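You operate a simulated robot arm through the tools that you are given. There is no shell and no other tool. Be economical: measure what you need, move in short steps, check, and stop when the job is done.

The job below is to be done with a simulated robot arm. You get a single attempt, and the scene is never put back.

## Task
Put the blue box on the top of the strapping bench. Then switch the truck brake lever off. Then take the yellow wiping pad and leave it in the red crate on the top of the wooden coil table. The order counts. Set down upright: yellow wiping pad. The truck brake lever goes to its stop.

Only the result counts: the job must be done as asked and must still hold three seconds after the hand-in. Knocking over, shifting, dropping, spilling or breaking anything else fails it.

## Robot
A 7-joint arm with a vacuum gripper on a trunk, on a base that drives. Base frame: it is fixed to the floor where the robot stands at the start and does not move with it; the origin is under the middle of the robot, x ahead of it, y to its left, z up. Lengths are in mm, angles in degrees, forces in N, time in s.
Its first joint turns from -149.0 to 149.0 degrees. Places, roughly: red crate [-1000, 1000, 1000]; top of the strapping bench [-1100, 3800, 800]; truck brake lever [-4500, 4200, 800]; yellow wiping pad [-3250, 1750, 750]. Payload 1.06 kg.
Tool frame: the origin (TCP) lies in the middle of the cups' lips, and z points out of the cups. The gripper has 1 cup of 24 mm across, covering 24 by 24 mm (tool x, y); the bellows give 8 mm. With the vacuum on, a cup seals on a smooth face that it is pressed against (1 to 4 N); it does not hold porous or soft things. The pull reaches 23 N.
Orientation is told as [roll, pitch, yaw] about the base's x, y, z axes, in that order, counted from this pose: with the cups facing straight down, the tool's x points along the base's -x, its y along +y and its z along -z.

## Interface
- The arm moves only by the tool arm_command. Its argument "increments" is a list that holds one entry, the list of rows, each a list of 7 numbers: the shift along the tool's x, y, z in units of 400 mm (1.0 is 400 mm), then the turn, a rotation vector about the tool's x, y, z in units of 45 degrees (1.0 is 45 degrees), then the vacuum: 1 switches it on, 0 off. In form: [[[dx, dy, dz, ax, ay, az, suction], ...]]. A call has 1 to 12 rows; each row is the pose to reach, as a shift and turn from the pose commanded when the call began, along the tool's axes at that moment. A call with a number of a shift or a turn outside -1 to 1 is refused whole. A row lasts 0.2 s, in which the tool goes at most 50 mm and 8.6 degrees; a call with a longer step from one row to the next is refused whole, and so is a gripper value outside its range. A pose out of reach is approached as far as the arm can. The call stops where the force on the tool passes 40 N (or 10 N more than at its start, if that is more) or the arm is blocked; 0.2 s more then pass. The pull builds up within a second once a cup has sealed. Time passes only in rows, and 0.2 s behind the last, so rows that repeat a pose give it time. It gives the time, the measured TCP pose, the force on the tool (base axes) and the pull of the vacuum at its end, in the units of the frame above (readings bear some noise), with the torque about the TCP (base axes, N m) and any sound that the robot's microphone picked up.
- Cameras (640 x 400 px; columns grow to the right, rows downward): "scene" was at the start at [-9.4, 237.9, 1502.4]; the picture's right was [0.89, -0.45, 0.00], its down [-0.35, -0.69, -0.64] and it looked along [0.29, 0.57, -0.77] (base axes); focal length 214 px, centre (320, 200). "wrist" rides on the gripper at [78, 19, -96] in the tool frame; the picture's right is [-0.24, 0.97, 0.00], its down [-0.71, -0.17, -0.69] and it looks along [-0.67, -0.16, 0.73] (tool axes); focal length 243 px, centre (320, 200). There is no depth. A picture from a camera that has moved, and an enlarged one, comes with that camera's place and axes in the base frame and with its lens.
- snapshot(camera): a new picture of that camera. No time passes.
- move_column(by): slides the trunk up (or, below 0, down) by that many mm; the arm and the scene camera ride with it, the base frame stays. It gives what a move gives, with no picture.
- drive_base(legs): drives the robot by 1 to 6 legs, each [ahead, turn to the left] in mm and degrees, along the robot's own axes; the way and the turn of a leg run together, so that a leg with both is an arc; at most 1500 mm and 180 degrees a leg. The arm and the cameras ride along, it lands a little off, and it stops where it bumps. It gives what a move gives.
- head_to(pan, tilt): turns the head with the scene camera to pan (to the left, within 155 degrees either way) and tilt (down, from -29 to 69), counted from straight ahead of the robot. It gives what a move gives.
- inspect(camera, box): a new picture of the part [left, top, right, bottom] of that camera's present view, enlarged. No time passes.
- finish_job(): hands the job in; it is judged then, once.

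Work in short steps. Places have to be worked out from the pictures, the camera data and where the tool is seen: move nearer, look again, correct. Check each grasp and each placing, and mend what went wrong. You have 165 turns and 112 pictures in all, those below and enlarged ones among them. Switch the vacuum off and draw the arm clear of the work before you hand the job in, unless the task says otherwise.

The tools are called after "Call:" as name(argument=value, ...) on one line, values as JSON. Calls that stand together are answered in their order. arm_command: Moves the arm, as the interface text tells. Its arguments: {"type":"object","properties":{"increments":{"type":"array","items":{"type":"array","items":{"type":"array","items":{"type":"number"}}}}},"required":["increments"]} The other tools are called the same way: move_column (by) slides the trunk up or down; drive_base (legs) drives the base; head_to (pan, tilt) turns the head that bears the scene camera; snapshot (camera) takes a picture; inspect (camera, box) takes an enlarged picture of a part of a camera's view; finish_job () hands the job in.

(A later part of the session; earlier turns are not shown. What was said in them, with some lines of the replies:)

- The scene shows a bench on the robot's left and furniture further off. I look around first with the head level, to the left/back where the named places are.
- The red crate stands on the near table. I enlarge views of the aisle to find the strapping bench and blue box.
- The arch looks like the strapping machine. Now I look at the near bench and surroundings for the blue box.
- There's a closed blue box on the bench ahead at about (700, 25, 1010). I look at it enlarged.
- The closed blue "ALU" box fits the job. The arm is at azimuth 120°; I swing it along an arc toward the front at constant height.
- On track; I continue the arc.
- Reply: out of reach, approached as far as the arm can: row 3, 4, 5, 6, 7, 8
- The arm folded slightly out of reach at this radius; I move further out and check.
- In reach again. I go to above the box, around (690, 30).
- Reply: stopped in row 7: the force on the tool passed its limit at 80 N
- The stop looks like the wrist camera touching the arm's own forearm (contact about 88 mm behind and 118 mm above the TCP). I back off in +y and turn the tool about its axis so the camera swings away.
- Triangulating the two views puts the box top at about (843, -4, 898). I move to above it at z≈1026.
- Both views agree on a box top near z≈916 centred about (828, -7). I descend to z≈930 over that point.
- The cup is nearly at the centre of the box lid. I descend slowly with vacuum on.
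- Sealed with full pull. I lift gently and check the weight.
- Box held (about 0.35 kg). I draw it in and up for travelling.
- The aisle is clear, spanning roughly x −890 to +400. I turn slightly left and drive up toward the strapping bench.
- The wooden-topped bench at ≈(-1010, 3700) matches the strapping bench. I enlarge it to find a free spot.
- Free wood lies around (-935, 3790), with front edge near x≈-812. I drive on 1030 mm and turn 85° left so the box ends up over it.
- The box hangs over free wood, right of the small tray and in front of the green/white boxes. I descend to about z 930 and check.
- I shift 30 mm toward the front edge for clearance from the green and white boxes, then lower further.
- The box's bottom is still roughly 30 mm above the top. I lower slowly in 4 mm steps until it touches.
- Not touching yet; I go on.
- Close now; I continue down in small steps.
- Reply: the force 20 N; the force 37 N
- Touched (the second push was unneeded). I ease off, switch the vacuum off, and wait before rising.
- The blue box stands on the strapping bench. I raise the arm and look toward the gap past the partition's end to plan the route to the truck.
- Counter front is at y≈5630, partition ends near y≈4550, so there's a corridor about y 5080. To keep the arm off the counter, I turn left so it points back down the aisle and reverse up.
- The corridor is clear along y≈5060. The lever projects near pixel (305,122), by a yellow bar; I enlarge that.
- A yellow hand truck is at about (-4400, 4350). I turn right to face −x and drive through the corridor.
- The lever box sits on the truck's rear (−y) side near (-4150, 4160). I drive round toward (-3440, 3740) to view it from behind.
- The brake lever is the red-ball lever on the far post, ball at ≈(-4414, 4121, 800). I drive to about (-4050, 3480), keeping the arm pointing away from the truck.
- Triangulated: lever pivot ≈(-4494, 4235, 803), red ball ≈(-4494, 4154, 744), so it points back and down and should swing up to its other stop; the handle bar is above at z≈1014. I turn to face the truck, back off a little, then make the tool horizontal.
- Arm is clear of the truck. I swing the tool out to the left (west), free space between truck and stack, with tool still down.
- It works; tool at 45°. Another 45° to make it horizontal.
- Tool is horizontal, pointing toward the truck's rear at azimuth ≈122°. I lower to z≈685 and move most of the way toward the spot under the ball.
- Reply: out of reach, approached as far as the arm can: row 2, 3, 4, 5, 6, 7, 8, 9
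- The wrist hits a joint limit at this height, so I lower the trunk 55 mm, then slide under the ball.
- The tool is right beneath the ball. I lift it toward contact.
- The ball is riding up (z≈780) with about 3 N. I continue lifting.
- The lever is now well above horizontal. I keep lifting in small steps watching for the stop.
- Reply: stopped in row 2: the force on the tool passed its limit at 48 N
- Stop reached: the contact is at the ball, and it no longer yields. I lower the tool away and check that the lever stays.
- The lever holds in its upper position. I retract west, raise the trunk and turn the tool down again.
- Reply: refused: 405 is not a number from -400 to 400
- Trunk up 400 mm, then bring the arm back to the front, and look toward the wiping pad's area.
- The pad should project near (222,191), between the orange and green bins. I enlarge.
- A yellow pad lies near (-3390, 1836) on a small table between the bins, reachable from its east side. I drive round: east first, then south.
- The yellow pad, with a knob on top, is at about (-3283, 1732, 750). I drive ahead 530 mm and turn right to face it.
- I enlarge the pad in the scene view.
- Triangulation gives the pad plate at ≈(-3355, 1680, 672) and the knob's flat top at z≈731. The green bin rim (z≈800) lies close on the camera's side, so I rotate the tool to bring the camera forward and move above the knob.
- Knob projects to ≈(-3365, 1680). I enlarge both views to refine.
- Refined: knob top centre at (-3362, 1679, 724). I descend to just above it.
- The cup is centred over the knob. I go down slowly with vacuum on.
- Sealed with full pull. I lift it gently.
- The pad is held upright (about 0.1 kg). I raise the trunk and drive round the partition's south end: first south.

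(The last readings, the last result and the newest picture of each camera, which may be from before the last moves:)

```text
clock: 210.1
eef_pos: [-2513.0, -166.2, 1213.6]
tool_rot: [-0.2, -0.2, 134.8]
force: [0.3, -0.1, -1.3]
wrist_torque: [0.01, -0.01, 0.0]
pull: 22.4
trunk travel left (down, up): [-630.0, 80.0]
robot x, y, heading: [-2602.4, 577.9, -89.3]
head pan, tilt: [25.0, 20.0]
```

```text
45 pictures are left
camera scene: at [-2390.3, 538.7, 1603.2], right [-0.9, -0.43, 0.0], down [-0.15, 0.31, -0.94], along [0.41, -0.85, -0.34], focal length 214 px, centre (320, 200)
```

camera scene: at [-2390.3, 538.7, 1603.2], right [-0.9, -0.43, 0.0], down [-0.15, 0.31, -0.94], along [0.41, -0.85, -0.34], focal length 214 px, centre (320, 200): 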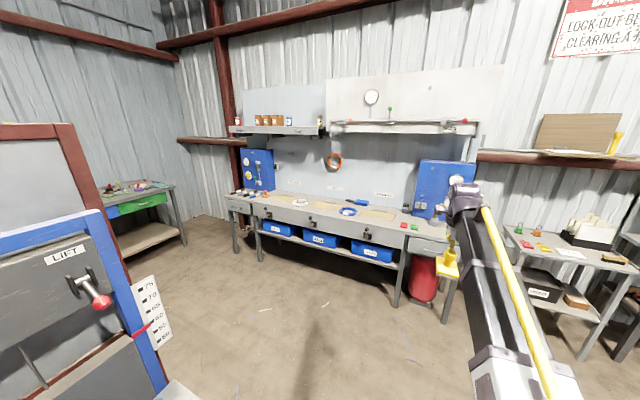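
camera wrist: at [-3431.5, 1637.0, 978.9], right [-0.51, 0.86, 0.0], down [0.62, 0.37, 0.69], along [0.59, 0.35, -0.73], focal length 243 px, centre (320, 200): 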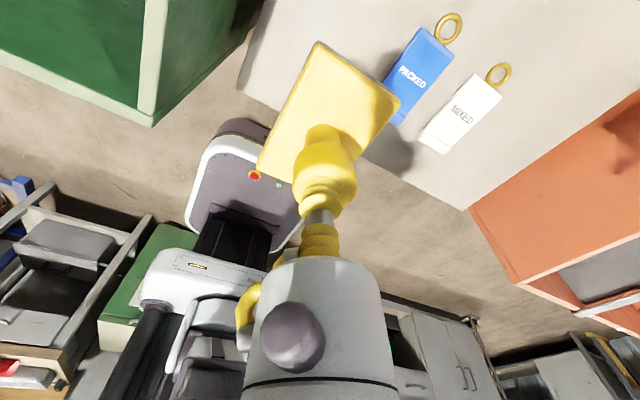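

South bench front is at y≈-1150 and a lift stands near the partition's end (y≳130). I drive a chamfered path along y≈-480 heading east.

Call:
drive_base(legs=[[600, 0], [0, 45], [660, 0], [0, 44]])

Call:
head_to(pan=15, tilt=25)

Call:
snapshot(camera="scene")

```text
clock: 220.9
eef_pos: [-1373.5, -410.0, 1214.1]
tool_rot: [-0.1, -0.3, -136.3]
force: [-0.1, 0.3, -1.2]
wrist_torque: [0.02, 0.0, 0.05]
pull: 22.6
trunk travel left (down, up): [-630.0, 80.0]
robot x, y, heading: [-2117.1, -487.1, -0.4]
head pan, tilt: [25.0, 20.0]
```

```text
clock: 221.6
eef_pos: [-1370.8, -408.9, 1212.9]
tool_rot: [-0.1, -0.2, -136.3]
force: [-0.4, 0.2, -1.0]
wrist_torque: [-0.01, 0.03, 0.02]
pull: 23.0
trunk travel left (down, up): [-630.0, 80.0]
robot x, y, heading: [-2116.3, -486.8, -0.3]
head pan, tilt: [15.0, 25.0]
```

```text
44 pictures are left
camera scene: at [-2069.7, -292.2, 1595.2], right [0.25, -0.97, 0.0], down [-0.41, -0.11, -0.91], along [0.88, 0.23, -0.42], focal length 214 px, centre (320, 200)
```

scene: 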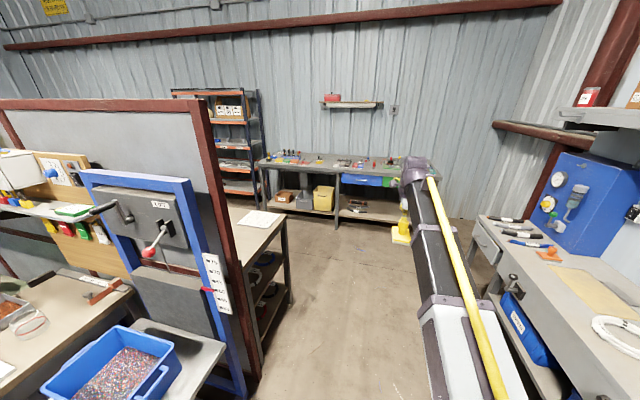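

The way east is clear. I shift slightly left to y≈-340 and drive to x≈-250.

Call:
drive_base(legs=[[0, 12], [700, 0], [0, -12], [1190, 0]])

Call:
head_to(pan=90, tilt=25)

Call:
snapshot(camera="scene")

```text
clock: 232.7
eef_pos: [510.1, -274.5, 1214.1]
tool_rot: [0.0, -0.1, -135.6]
force: [-0.2, -0.4, -0.3]
wrist_torque: [-0.01, 0.0, -0.03]
pull: 23.3
trunk travel left (down, up): [-630.0, 80.0]
robot x, y, heading: [-234.2, -357.1, 0.2]
head pan, tilt: [15.0, 25.0]
```

```text
clock: 234.1
eef_pos: [510.9, -274.0, 1213.8]
tool_rot: [-0.2, -0.2, -135.7]
force: [-0.8, -0.5, 0.1]
wrist_torque: [0.04, 0.04, 0.02]
pull: 23.4
trunk travel left (down, up): [-630.0, 80.0]
robot x, y, heading: [-234.4, -359.6, 0.1]
head pan, tilt: [90.0, 25.0]
```

```text
43 pictures are left
camera scene: at [-277.9, -95.4, 1595.2], right [1.0, 0.0, 0.0], down [0.0, -0.42, -0.91], along [0.0, 0.91, -0.42], focal length 214 px, centre (320, 200)
```

scene: 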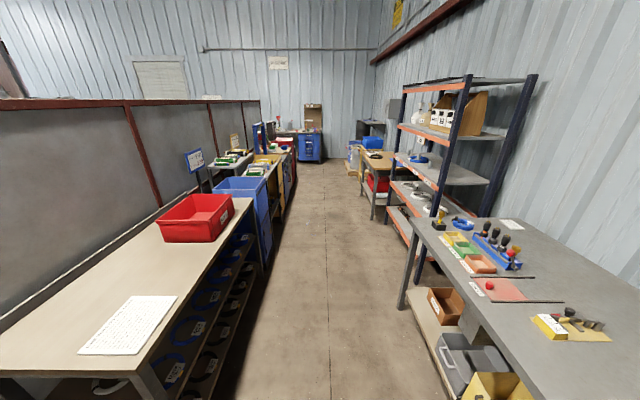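

Crate seen ahead on the left. I turn left, drive ~1330 mm, and turn to face the crate.

Call:
drive_base(legs=[[0, 45], [0, 45], [1330, 0], [0, 45], [0, 45]])

Call:
head_to(pan=0, tilt=40)

Call:
snapshot(camera="scene")

Call:
snapshot(camera="wrist")

```text
clock: 249.0
eef_pos: [-976.0, 887.0, 1213.7]
tool_rot: [-0.2, -0.3, 44.4]
force: [0.4, 0.5, -1.1]
wrist_torque: [0.04, 0.02, -0.03]
pull: 22.7
trunk travel left (down, up): [-630.0, 80.0]
robot x, y, heading: [-233.1, 972.2, -179.6]
head pan, tilt: [90.0, 25.0]
```

```text
clock: 250.7
eef_pos: [-975.7, 887.3, 1214.4]
tool_rot: [-0.1, -0.2, 44.3]
force: [0.2, 0.1, -2.1]
wrist_torque: [0.0, -0.01, 0.01]
pull: 23.2
trunk travel left (down, up): [-630.0, 80.0]
robot x, y, heading: [-231.6, 972.8, -179.5]
head pan, tilt: [0.0, 40.0]
```

```text
42 pictures are left
camera scene: at [-270.3, 799.8, 1571.9], right [0.0, 1.0, 0.0], down [0.64, 0.0, -0.77], along [-0.77, 0.0, -0.64], focal length 214 px, centre (320, 200)
```

scene: 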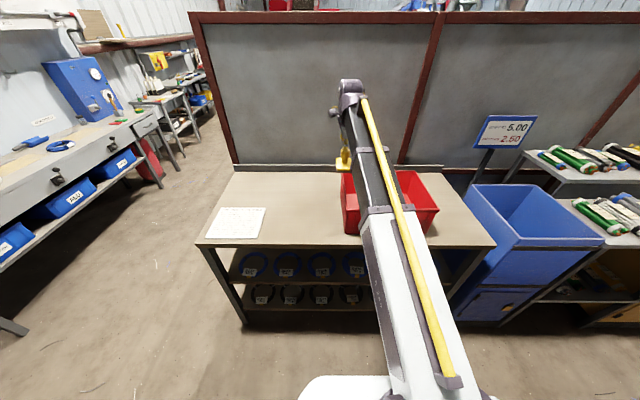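

```text
41 pictures are left
camera wrist: at [-1046.6, 845.3, 1308.6], right [-0.51, 0.86, 0.0], down [0.62, 0.37, 0.69], along [0.59, 0.35, -0.73], focal length 243 px, centre (320, 200)
```

wrist: 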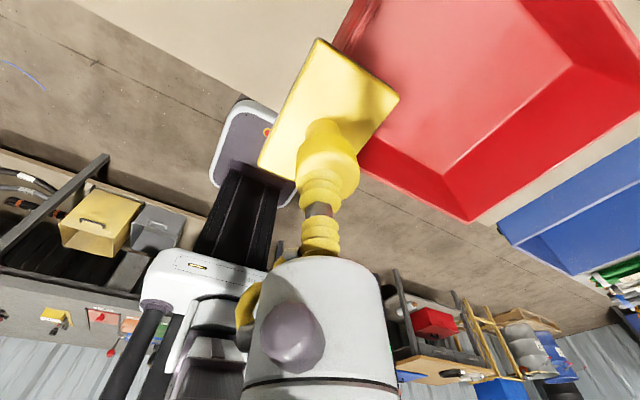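

Triangulated crate: rim z≈1003, spanning x -894…-1190, y ≈900…1262, floor perhaps z≈865. I move the pad over the centre (-1042, 1083) at height.

Call:
arm_command(increments=[[[-0.045, 0.094, 0, 0, 0, 0, 1], [-0.09, 0.188, 0, 0, 0, 0, 1], [-0.135, 0.28, 0, 0, 0, 0, 1], [-0.18, 0.374, 0, 0, 0, 0, 1], [-0.223, 0.466, 0, 0, 0, 0, 1], [-0.223, 0.466, 0.08, 0, 0, 0, 1], [-0.223, 0.466, 0.08, 0, 0, 0, 1]]])

Call:
snapshot(camera="wrist")

Call:
inspect(camera="scene", box=[300, 130, 460, 250])

```text
clock: 252.3
eef_pos: [-1042.7, 1083.1, 1180.8]
tool_rot: [-0.2, -0.1, 44.4]
force: [-0.4, -0.2, -0.5]
wrist_torque: [0.02, -0.01, 0.01]
pull: 23.0
trunk travel left (down, up): [-630.0, 80.0]
robot x, y, heading: [-232.4, 969.5, -179.9]
head pan, tilt: [0.0, 40.0]
```

```text
40 pictures are left
camera wrist: at [-1113.7, 1040.7, 1276.7], right [-0.51, 0.86, 0.0], down [0.62, 0.37, 0.69], along [0.59, 0.35, -0.73], focal length 243 px, centre (320, 200)
```

wrist: 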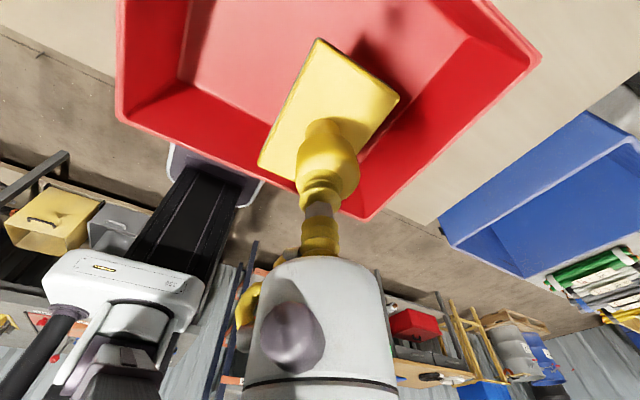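

```text
3.33 times, centred on (380, 190) of scene
camera zoom: at [-270.4, 799.8, 1571.9], right [0.0, 1.0, 0.0], down [0.64, 0.0, -0.77], along [-0.77, 0.0, -0.64], focal length 715 px, centre (120, 233)
```

zoom: 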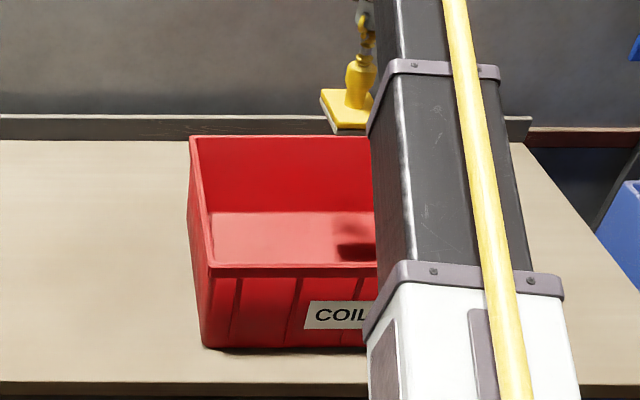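

Geometry confirmed; the pad is centred over the crate (floor z≈875). I lower it to TCP z≈965.

Call:
arm_command(increments=[[[0, 0, 0.1, 0, 0, 0, 1], [0, 0, 0.2, 0, 0, 0, 1], [0, 0, 0.3, 0, 0, 0, 1], [0, 0, 0.4, 0, 0, 0, 1], [0, 0, 0.48, 0, 0, 0, 1], [0, 0, 0.53, 0, 0, 0, 1], [0, 0, 0.53, 0, 0, 0, 1]]])

Call:
snapshot(camera="wrist")

Call:
inspect(camera="scene", box=[300, 130, 460, 250])

```text
clock: 253.9
eef_pos: [-1042.3, 1084.4, 969.3]
tool_rot: [-0.1, -0.2, 44.4]
force: [-0.3, 0.7, -0.9]
wrist_torque: [-0.02, 0.01, 0.01]
pull: 22.9
trunk travel left (down, up): [-630.0, 80.0]
robot x, y, heading: [-230.2, 969.1, -179.9]
head pan, tilt: [0.0, 40.0]
```

```text
38 pictures are left
camera wrist: at [-1113.5, 1041.8, 1063.9], right [-0.51, 0.86, 0.0], down [0.62, 0.37, 0.69], along [0.59, 0.35, -0.73], focal length 243 px, centre (320, 200)
```

wrist: 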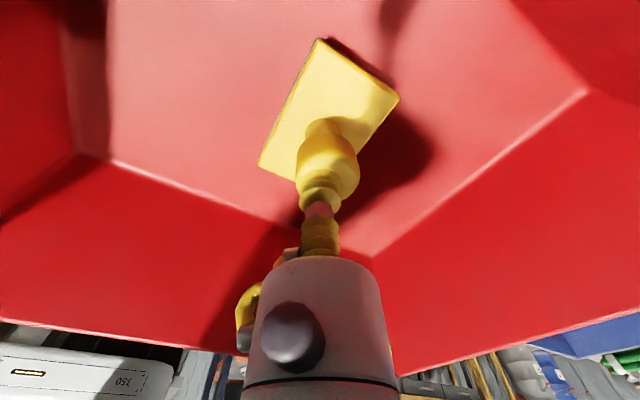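

```text
3.33 times, centred on (380, 190) of scene
camera zoom: at [-270.4, 799.9, 1571.9], right [0.0, 1.0, 0.0], down [0.64, 0.0, -0.77], along [-0.77, 0.0, -0.64], focal length 715 px, centre (120, 233)
```

zoom: 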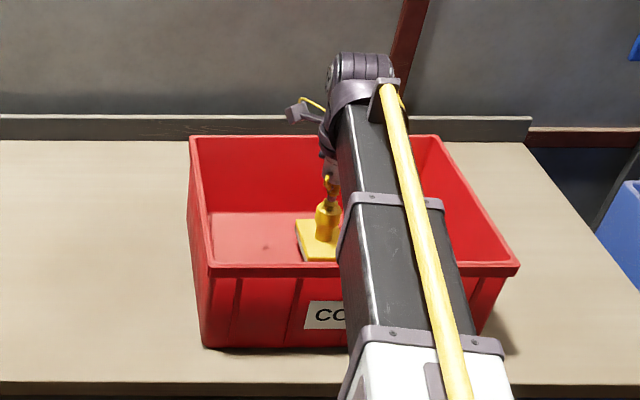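

Pad is level well inside the crate with ~25 mm to go. I lower in 4 mm steps toward contact.

Call:
arm_command(increments=[[[0, 0, 0.01, 0, 0, 0, 1], [0, 0, 0.02, 0, 0, 0, 1], [0, 0, 0.03, 0, 0, 0, 1], [0, 0, 0.038, 0, 0, 0, 1]]])

```text
clock: 254.9
eef_pos: [-1042.5, 1083.0, 953.7]
tool_rot: [-0.2, -0.2, 44.4]
force: [-0.7, -0.1, -0.4]
wrist_torque: [0.03, 0.01, -0.02]
pull: 22.6
trunk travel left (down, up): [-630.0, 80.0]
robot x, y, heading: [-229.5, 974.9, -180.0]
head pan, tilt: [0.0, 40.0]
```

Call:
arm_command(increments=[[[0, 0, 0.01, 0, 0, 0, 1], [0, 0, 0.016, 0, 0, 0, 1]]])

```text
clock: 255.5
eef_pos: [-1042.1, 1083.2, 948.5]
tool_rot: [-0.1, -0.2, 44.5]
force: [0.4, 0.3, -0.5]
wrist_torque: [0.02, 0.0, 0.0]
pull: 22.9
trunk travel left (down, up): [-630.0, 80.0]
robot x, y, heading: [-232.3, 971.5, -179.6]
head pan, tilt: [0.0, 40.0]
```

No contact yet; further down in small steps.

Call:
arm_command(increments=[[[0, 0, 0.008, 0, 0, 0, 1], [0, 0, 0.015, 0, 0, 0, 1]]])

Call:
inspect(camera="wrist", box=[220, 0, 460, 200])

```text
clock: 256.1
eef_pos: [-1042.5, 1083.5, 942.0]
tool_rot: [-0.2, -0.1, 44.4]
force: [0.2, -0.1, 0.2]
wrist_torque: [0.04, 0.01, -0.02]
pull: 23.3
trunk travel left (down, up): [-630.0, 80.0]
robot x, y, heading: [-231.6, 969.4, -179.8]
head pan, tilt: [0.0, 40.0]
```

```text
2.00 times, centred on (340, 100) of wrist
camera zoom: at [-1112.0, 1041.0, 1037.6], right [-0.51, 0.86, 0.0], down [0.62, 0.37, 0.69], along [0.59, 0.35, -0.73], focal length 485 px, centre (280, 400)
```

zoom: 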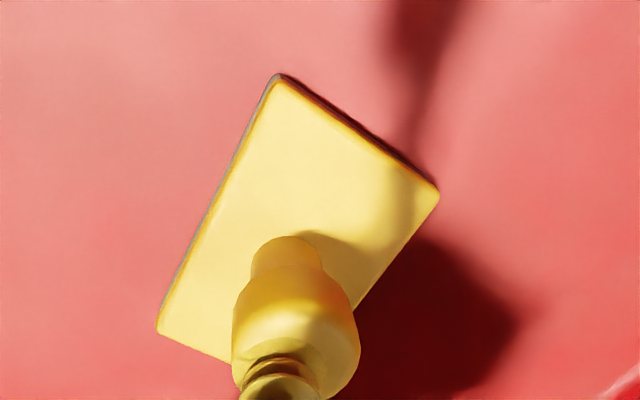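

Nearly down (shadow closed up). Two more small steps.

Call:
arm_command(increments=[[[0, 0, 0.006, 0, 0, 0, 1], [0, 0, 0.01, 0, 0, 0, 1]]])

```text
clock: 256.7
eef_pos: [-1039.4, 1084.1, 938.6]
tool_rot: [0.1, -0.2, 44.3]
force: [3.1, -1.4, 9.1]
wrist_torque: [0.04, 0.27, 0.06]
pull: 23.2
trunk travel left (down, up): [-630.0, 80.0]
robot x, y, heading: [-233.5, 969.7, -179.8]
head pan, tilt: [0.0, 40.0]
```

Contact with 9 N. I ease off slightly, release, wait, and rise straight up.

Call:
arm_command(increments=[[[0, 0, -0.006, 0, 0, 0, 1], [0, 0, -0.006, 0, 0, 0, 0], [0, 0, -0.006, 0, 0, 0, 0], [0, 0, -0.006, 0, 0, 0, 0], [0, 0, -0.006, 0, 0, 0, 0], [0, 0, -0.01, 0, 0, 0, 0], [0, 0, -0.02, 0, 0, 0, 0], [0, 0, -0.05, 0, 0, 0, 0], [0, 0, -0.12, 0, 0, 0, 0], [0, 0, -0.22, 0, 0, 0, 0], [0, 0, -0.33, 0, 0, 0, 0], [0, 0, -0.44, 0, 0, 0, 0]]])

Call:
snapshot(camera="wrist")

Call:
inspect(camera="scene", box=[300, 130, 460, 250])

```text
clock: 259.3
eef_pos: [-1039.1, 1080.4, 1113.8]
tool_rot: [-0.1, -0.2, 44.3]
force: [0.0, 0.5, -0.1]
wrist_torque: [0.01, 0.05, -0.01]
pull: 0.0
trunk travel left (down, up): [-630.0, 80.0]
robot x, y, heading: [-233.2, 973.1, -179.9]
head pan, tilt: [0.0, 40.0]
```

```text
35 pictures are left
camera wrist: at [-1110.8, 1038.9, 1208.9], right [-0.51, 0.86, 0.0], down [0.62, 0.37, 0.69], along [0.59, 0.35, -0.73], focal length 243 px, centre (320, 200)
```

wrist: 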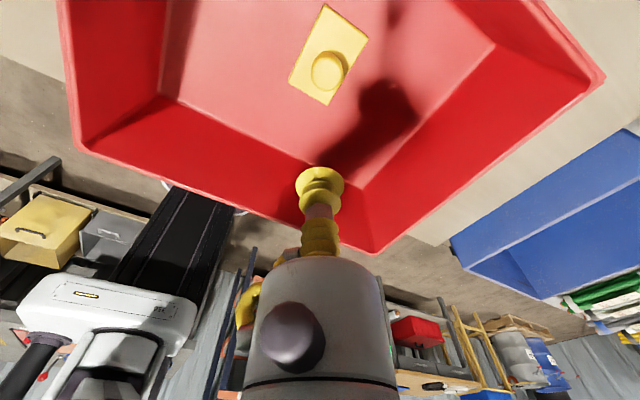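

```text
3.33 times, centred on (380, 190) of scene
camera zoom: at [-270.2, 799.9, 1571.8], right [0.0, 1.0, 0.0], down [0.64, 0.0, -0.77], along [-0.77, 0.0, -0.64], focal length 715 px, centre (120, 233)
```

zoom: 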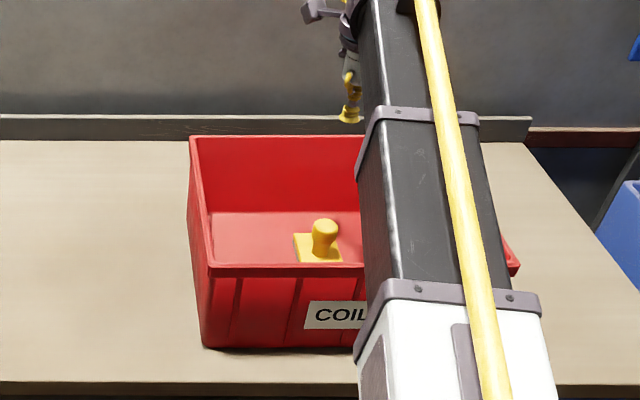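

The pad stands upright in the crate. I draw the arm up and back, clear of the crate.

Call:
arm_command(increments=[[[0, 0, -0.1, 0, 0, 0, 0], [0, 0, -0.2, 0, 0, 0, 0], [-0.05, -0.05, -0.2, 0, 0, 0, 0], [-0.1, -0.1, -0.2, 0, 0, 0, 0], [-0.15, -0.15, -0.2, 0, 0, 0, 0], [-0.15, -0.15, -0.2, 0, 0, 0, 0]]])

Call:
drive_base(legs=[[0, -85]])

Call:
head_to(pan=60, tilt=35)

Call:
snapshot(camera="scene")

```text
clock: 260.7
eef_pos: [-957.4, 1080.5, 1196.0]
tool_rot: [-0.1, -0.2, 44.2]
force: [0.5, -0.3, 0.0]
wrist_torque: [0.03, 0.04, 0.0]
pull: 0.1
trunk travel left (down, up): [-630.0, 80.0]
robot x, y, heading: [-230.5, 966.4, -179.9]
head pan, tilt: [0.0, 40.0]
```

```text
clock: 264.7
eef_pos: [-185.0, 1704.0, 1194.6]
tool_rot: [-0.2, -0.2, -40.6]
force: [0.3, -0.1, 0.0]
wrist_torque: [-0.03, -0.01, 0.0]
pull: 0.0
trunk travel left (down, up): [-630.0, 80.0]
robot x, y, heading: [-231.0, 967.3, 95.6]
head pan, tilt: [0.0, 40.0]
```

```text
clock: 266.0
eef_pos: [-184.9, 1703.4, 1197.0]
tool_rot: [-0.1, -0.1, -40.7]
force: [0.2, -0.7, -0.8]
wrist_torque: [-0.04, -0.03, -0.02]
pull: 0.1
trunk travel left (down, up): [-630.0, 80.0]
robot x, y, heading: [-230.6, 973.3, 95.2]
head pan, tilt: [60.0, 35.0]
```

```text
33 pictures are left
camera scene: at [-476.1, 947.1, 1579.4], right [0.42, 0.91, 0.0], down [0.52, -0.24, -0.82], along [-0.74, 0.34, -0.57], focal length 214 px, centre (320, 200)
```

scene: 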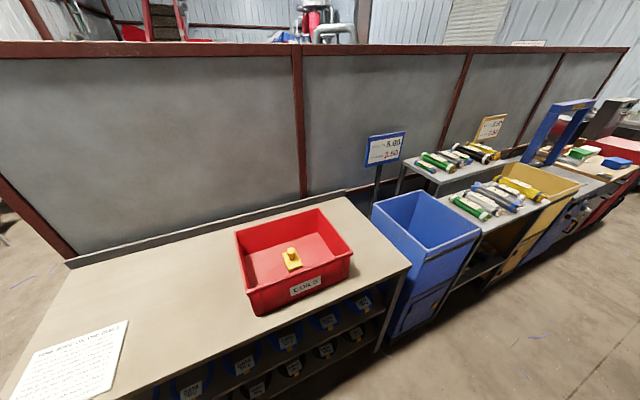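

The pad stands upright in the crate, the blue box is still on the strapping bench, the lever is at its upper stop, and the arm is clear with the vacuum off. I hand in.

Call:
finish_job()

```text
The job is handed in.
```

I handed the job in with all three steps done in order; the lever direction rests on my own reading.

- **Blue box:** it stands on the strapping bench. I took the closed "ALU" box from the bench in front of the start position as the box you meant.
- **Truck brake lever:** I pushed it up until it would not move further, and it stayed there after I released it. The lever carried no on/off marking, so I took the far end of its travel from where it stood as "off".
- **Yellow wiping pad:** it stands upright in the red crate on the coil table.

The vacuum is off and the arm is clear of the work.
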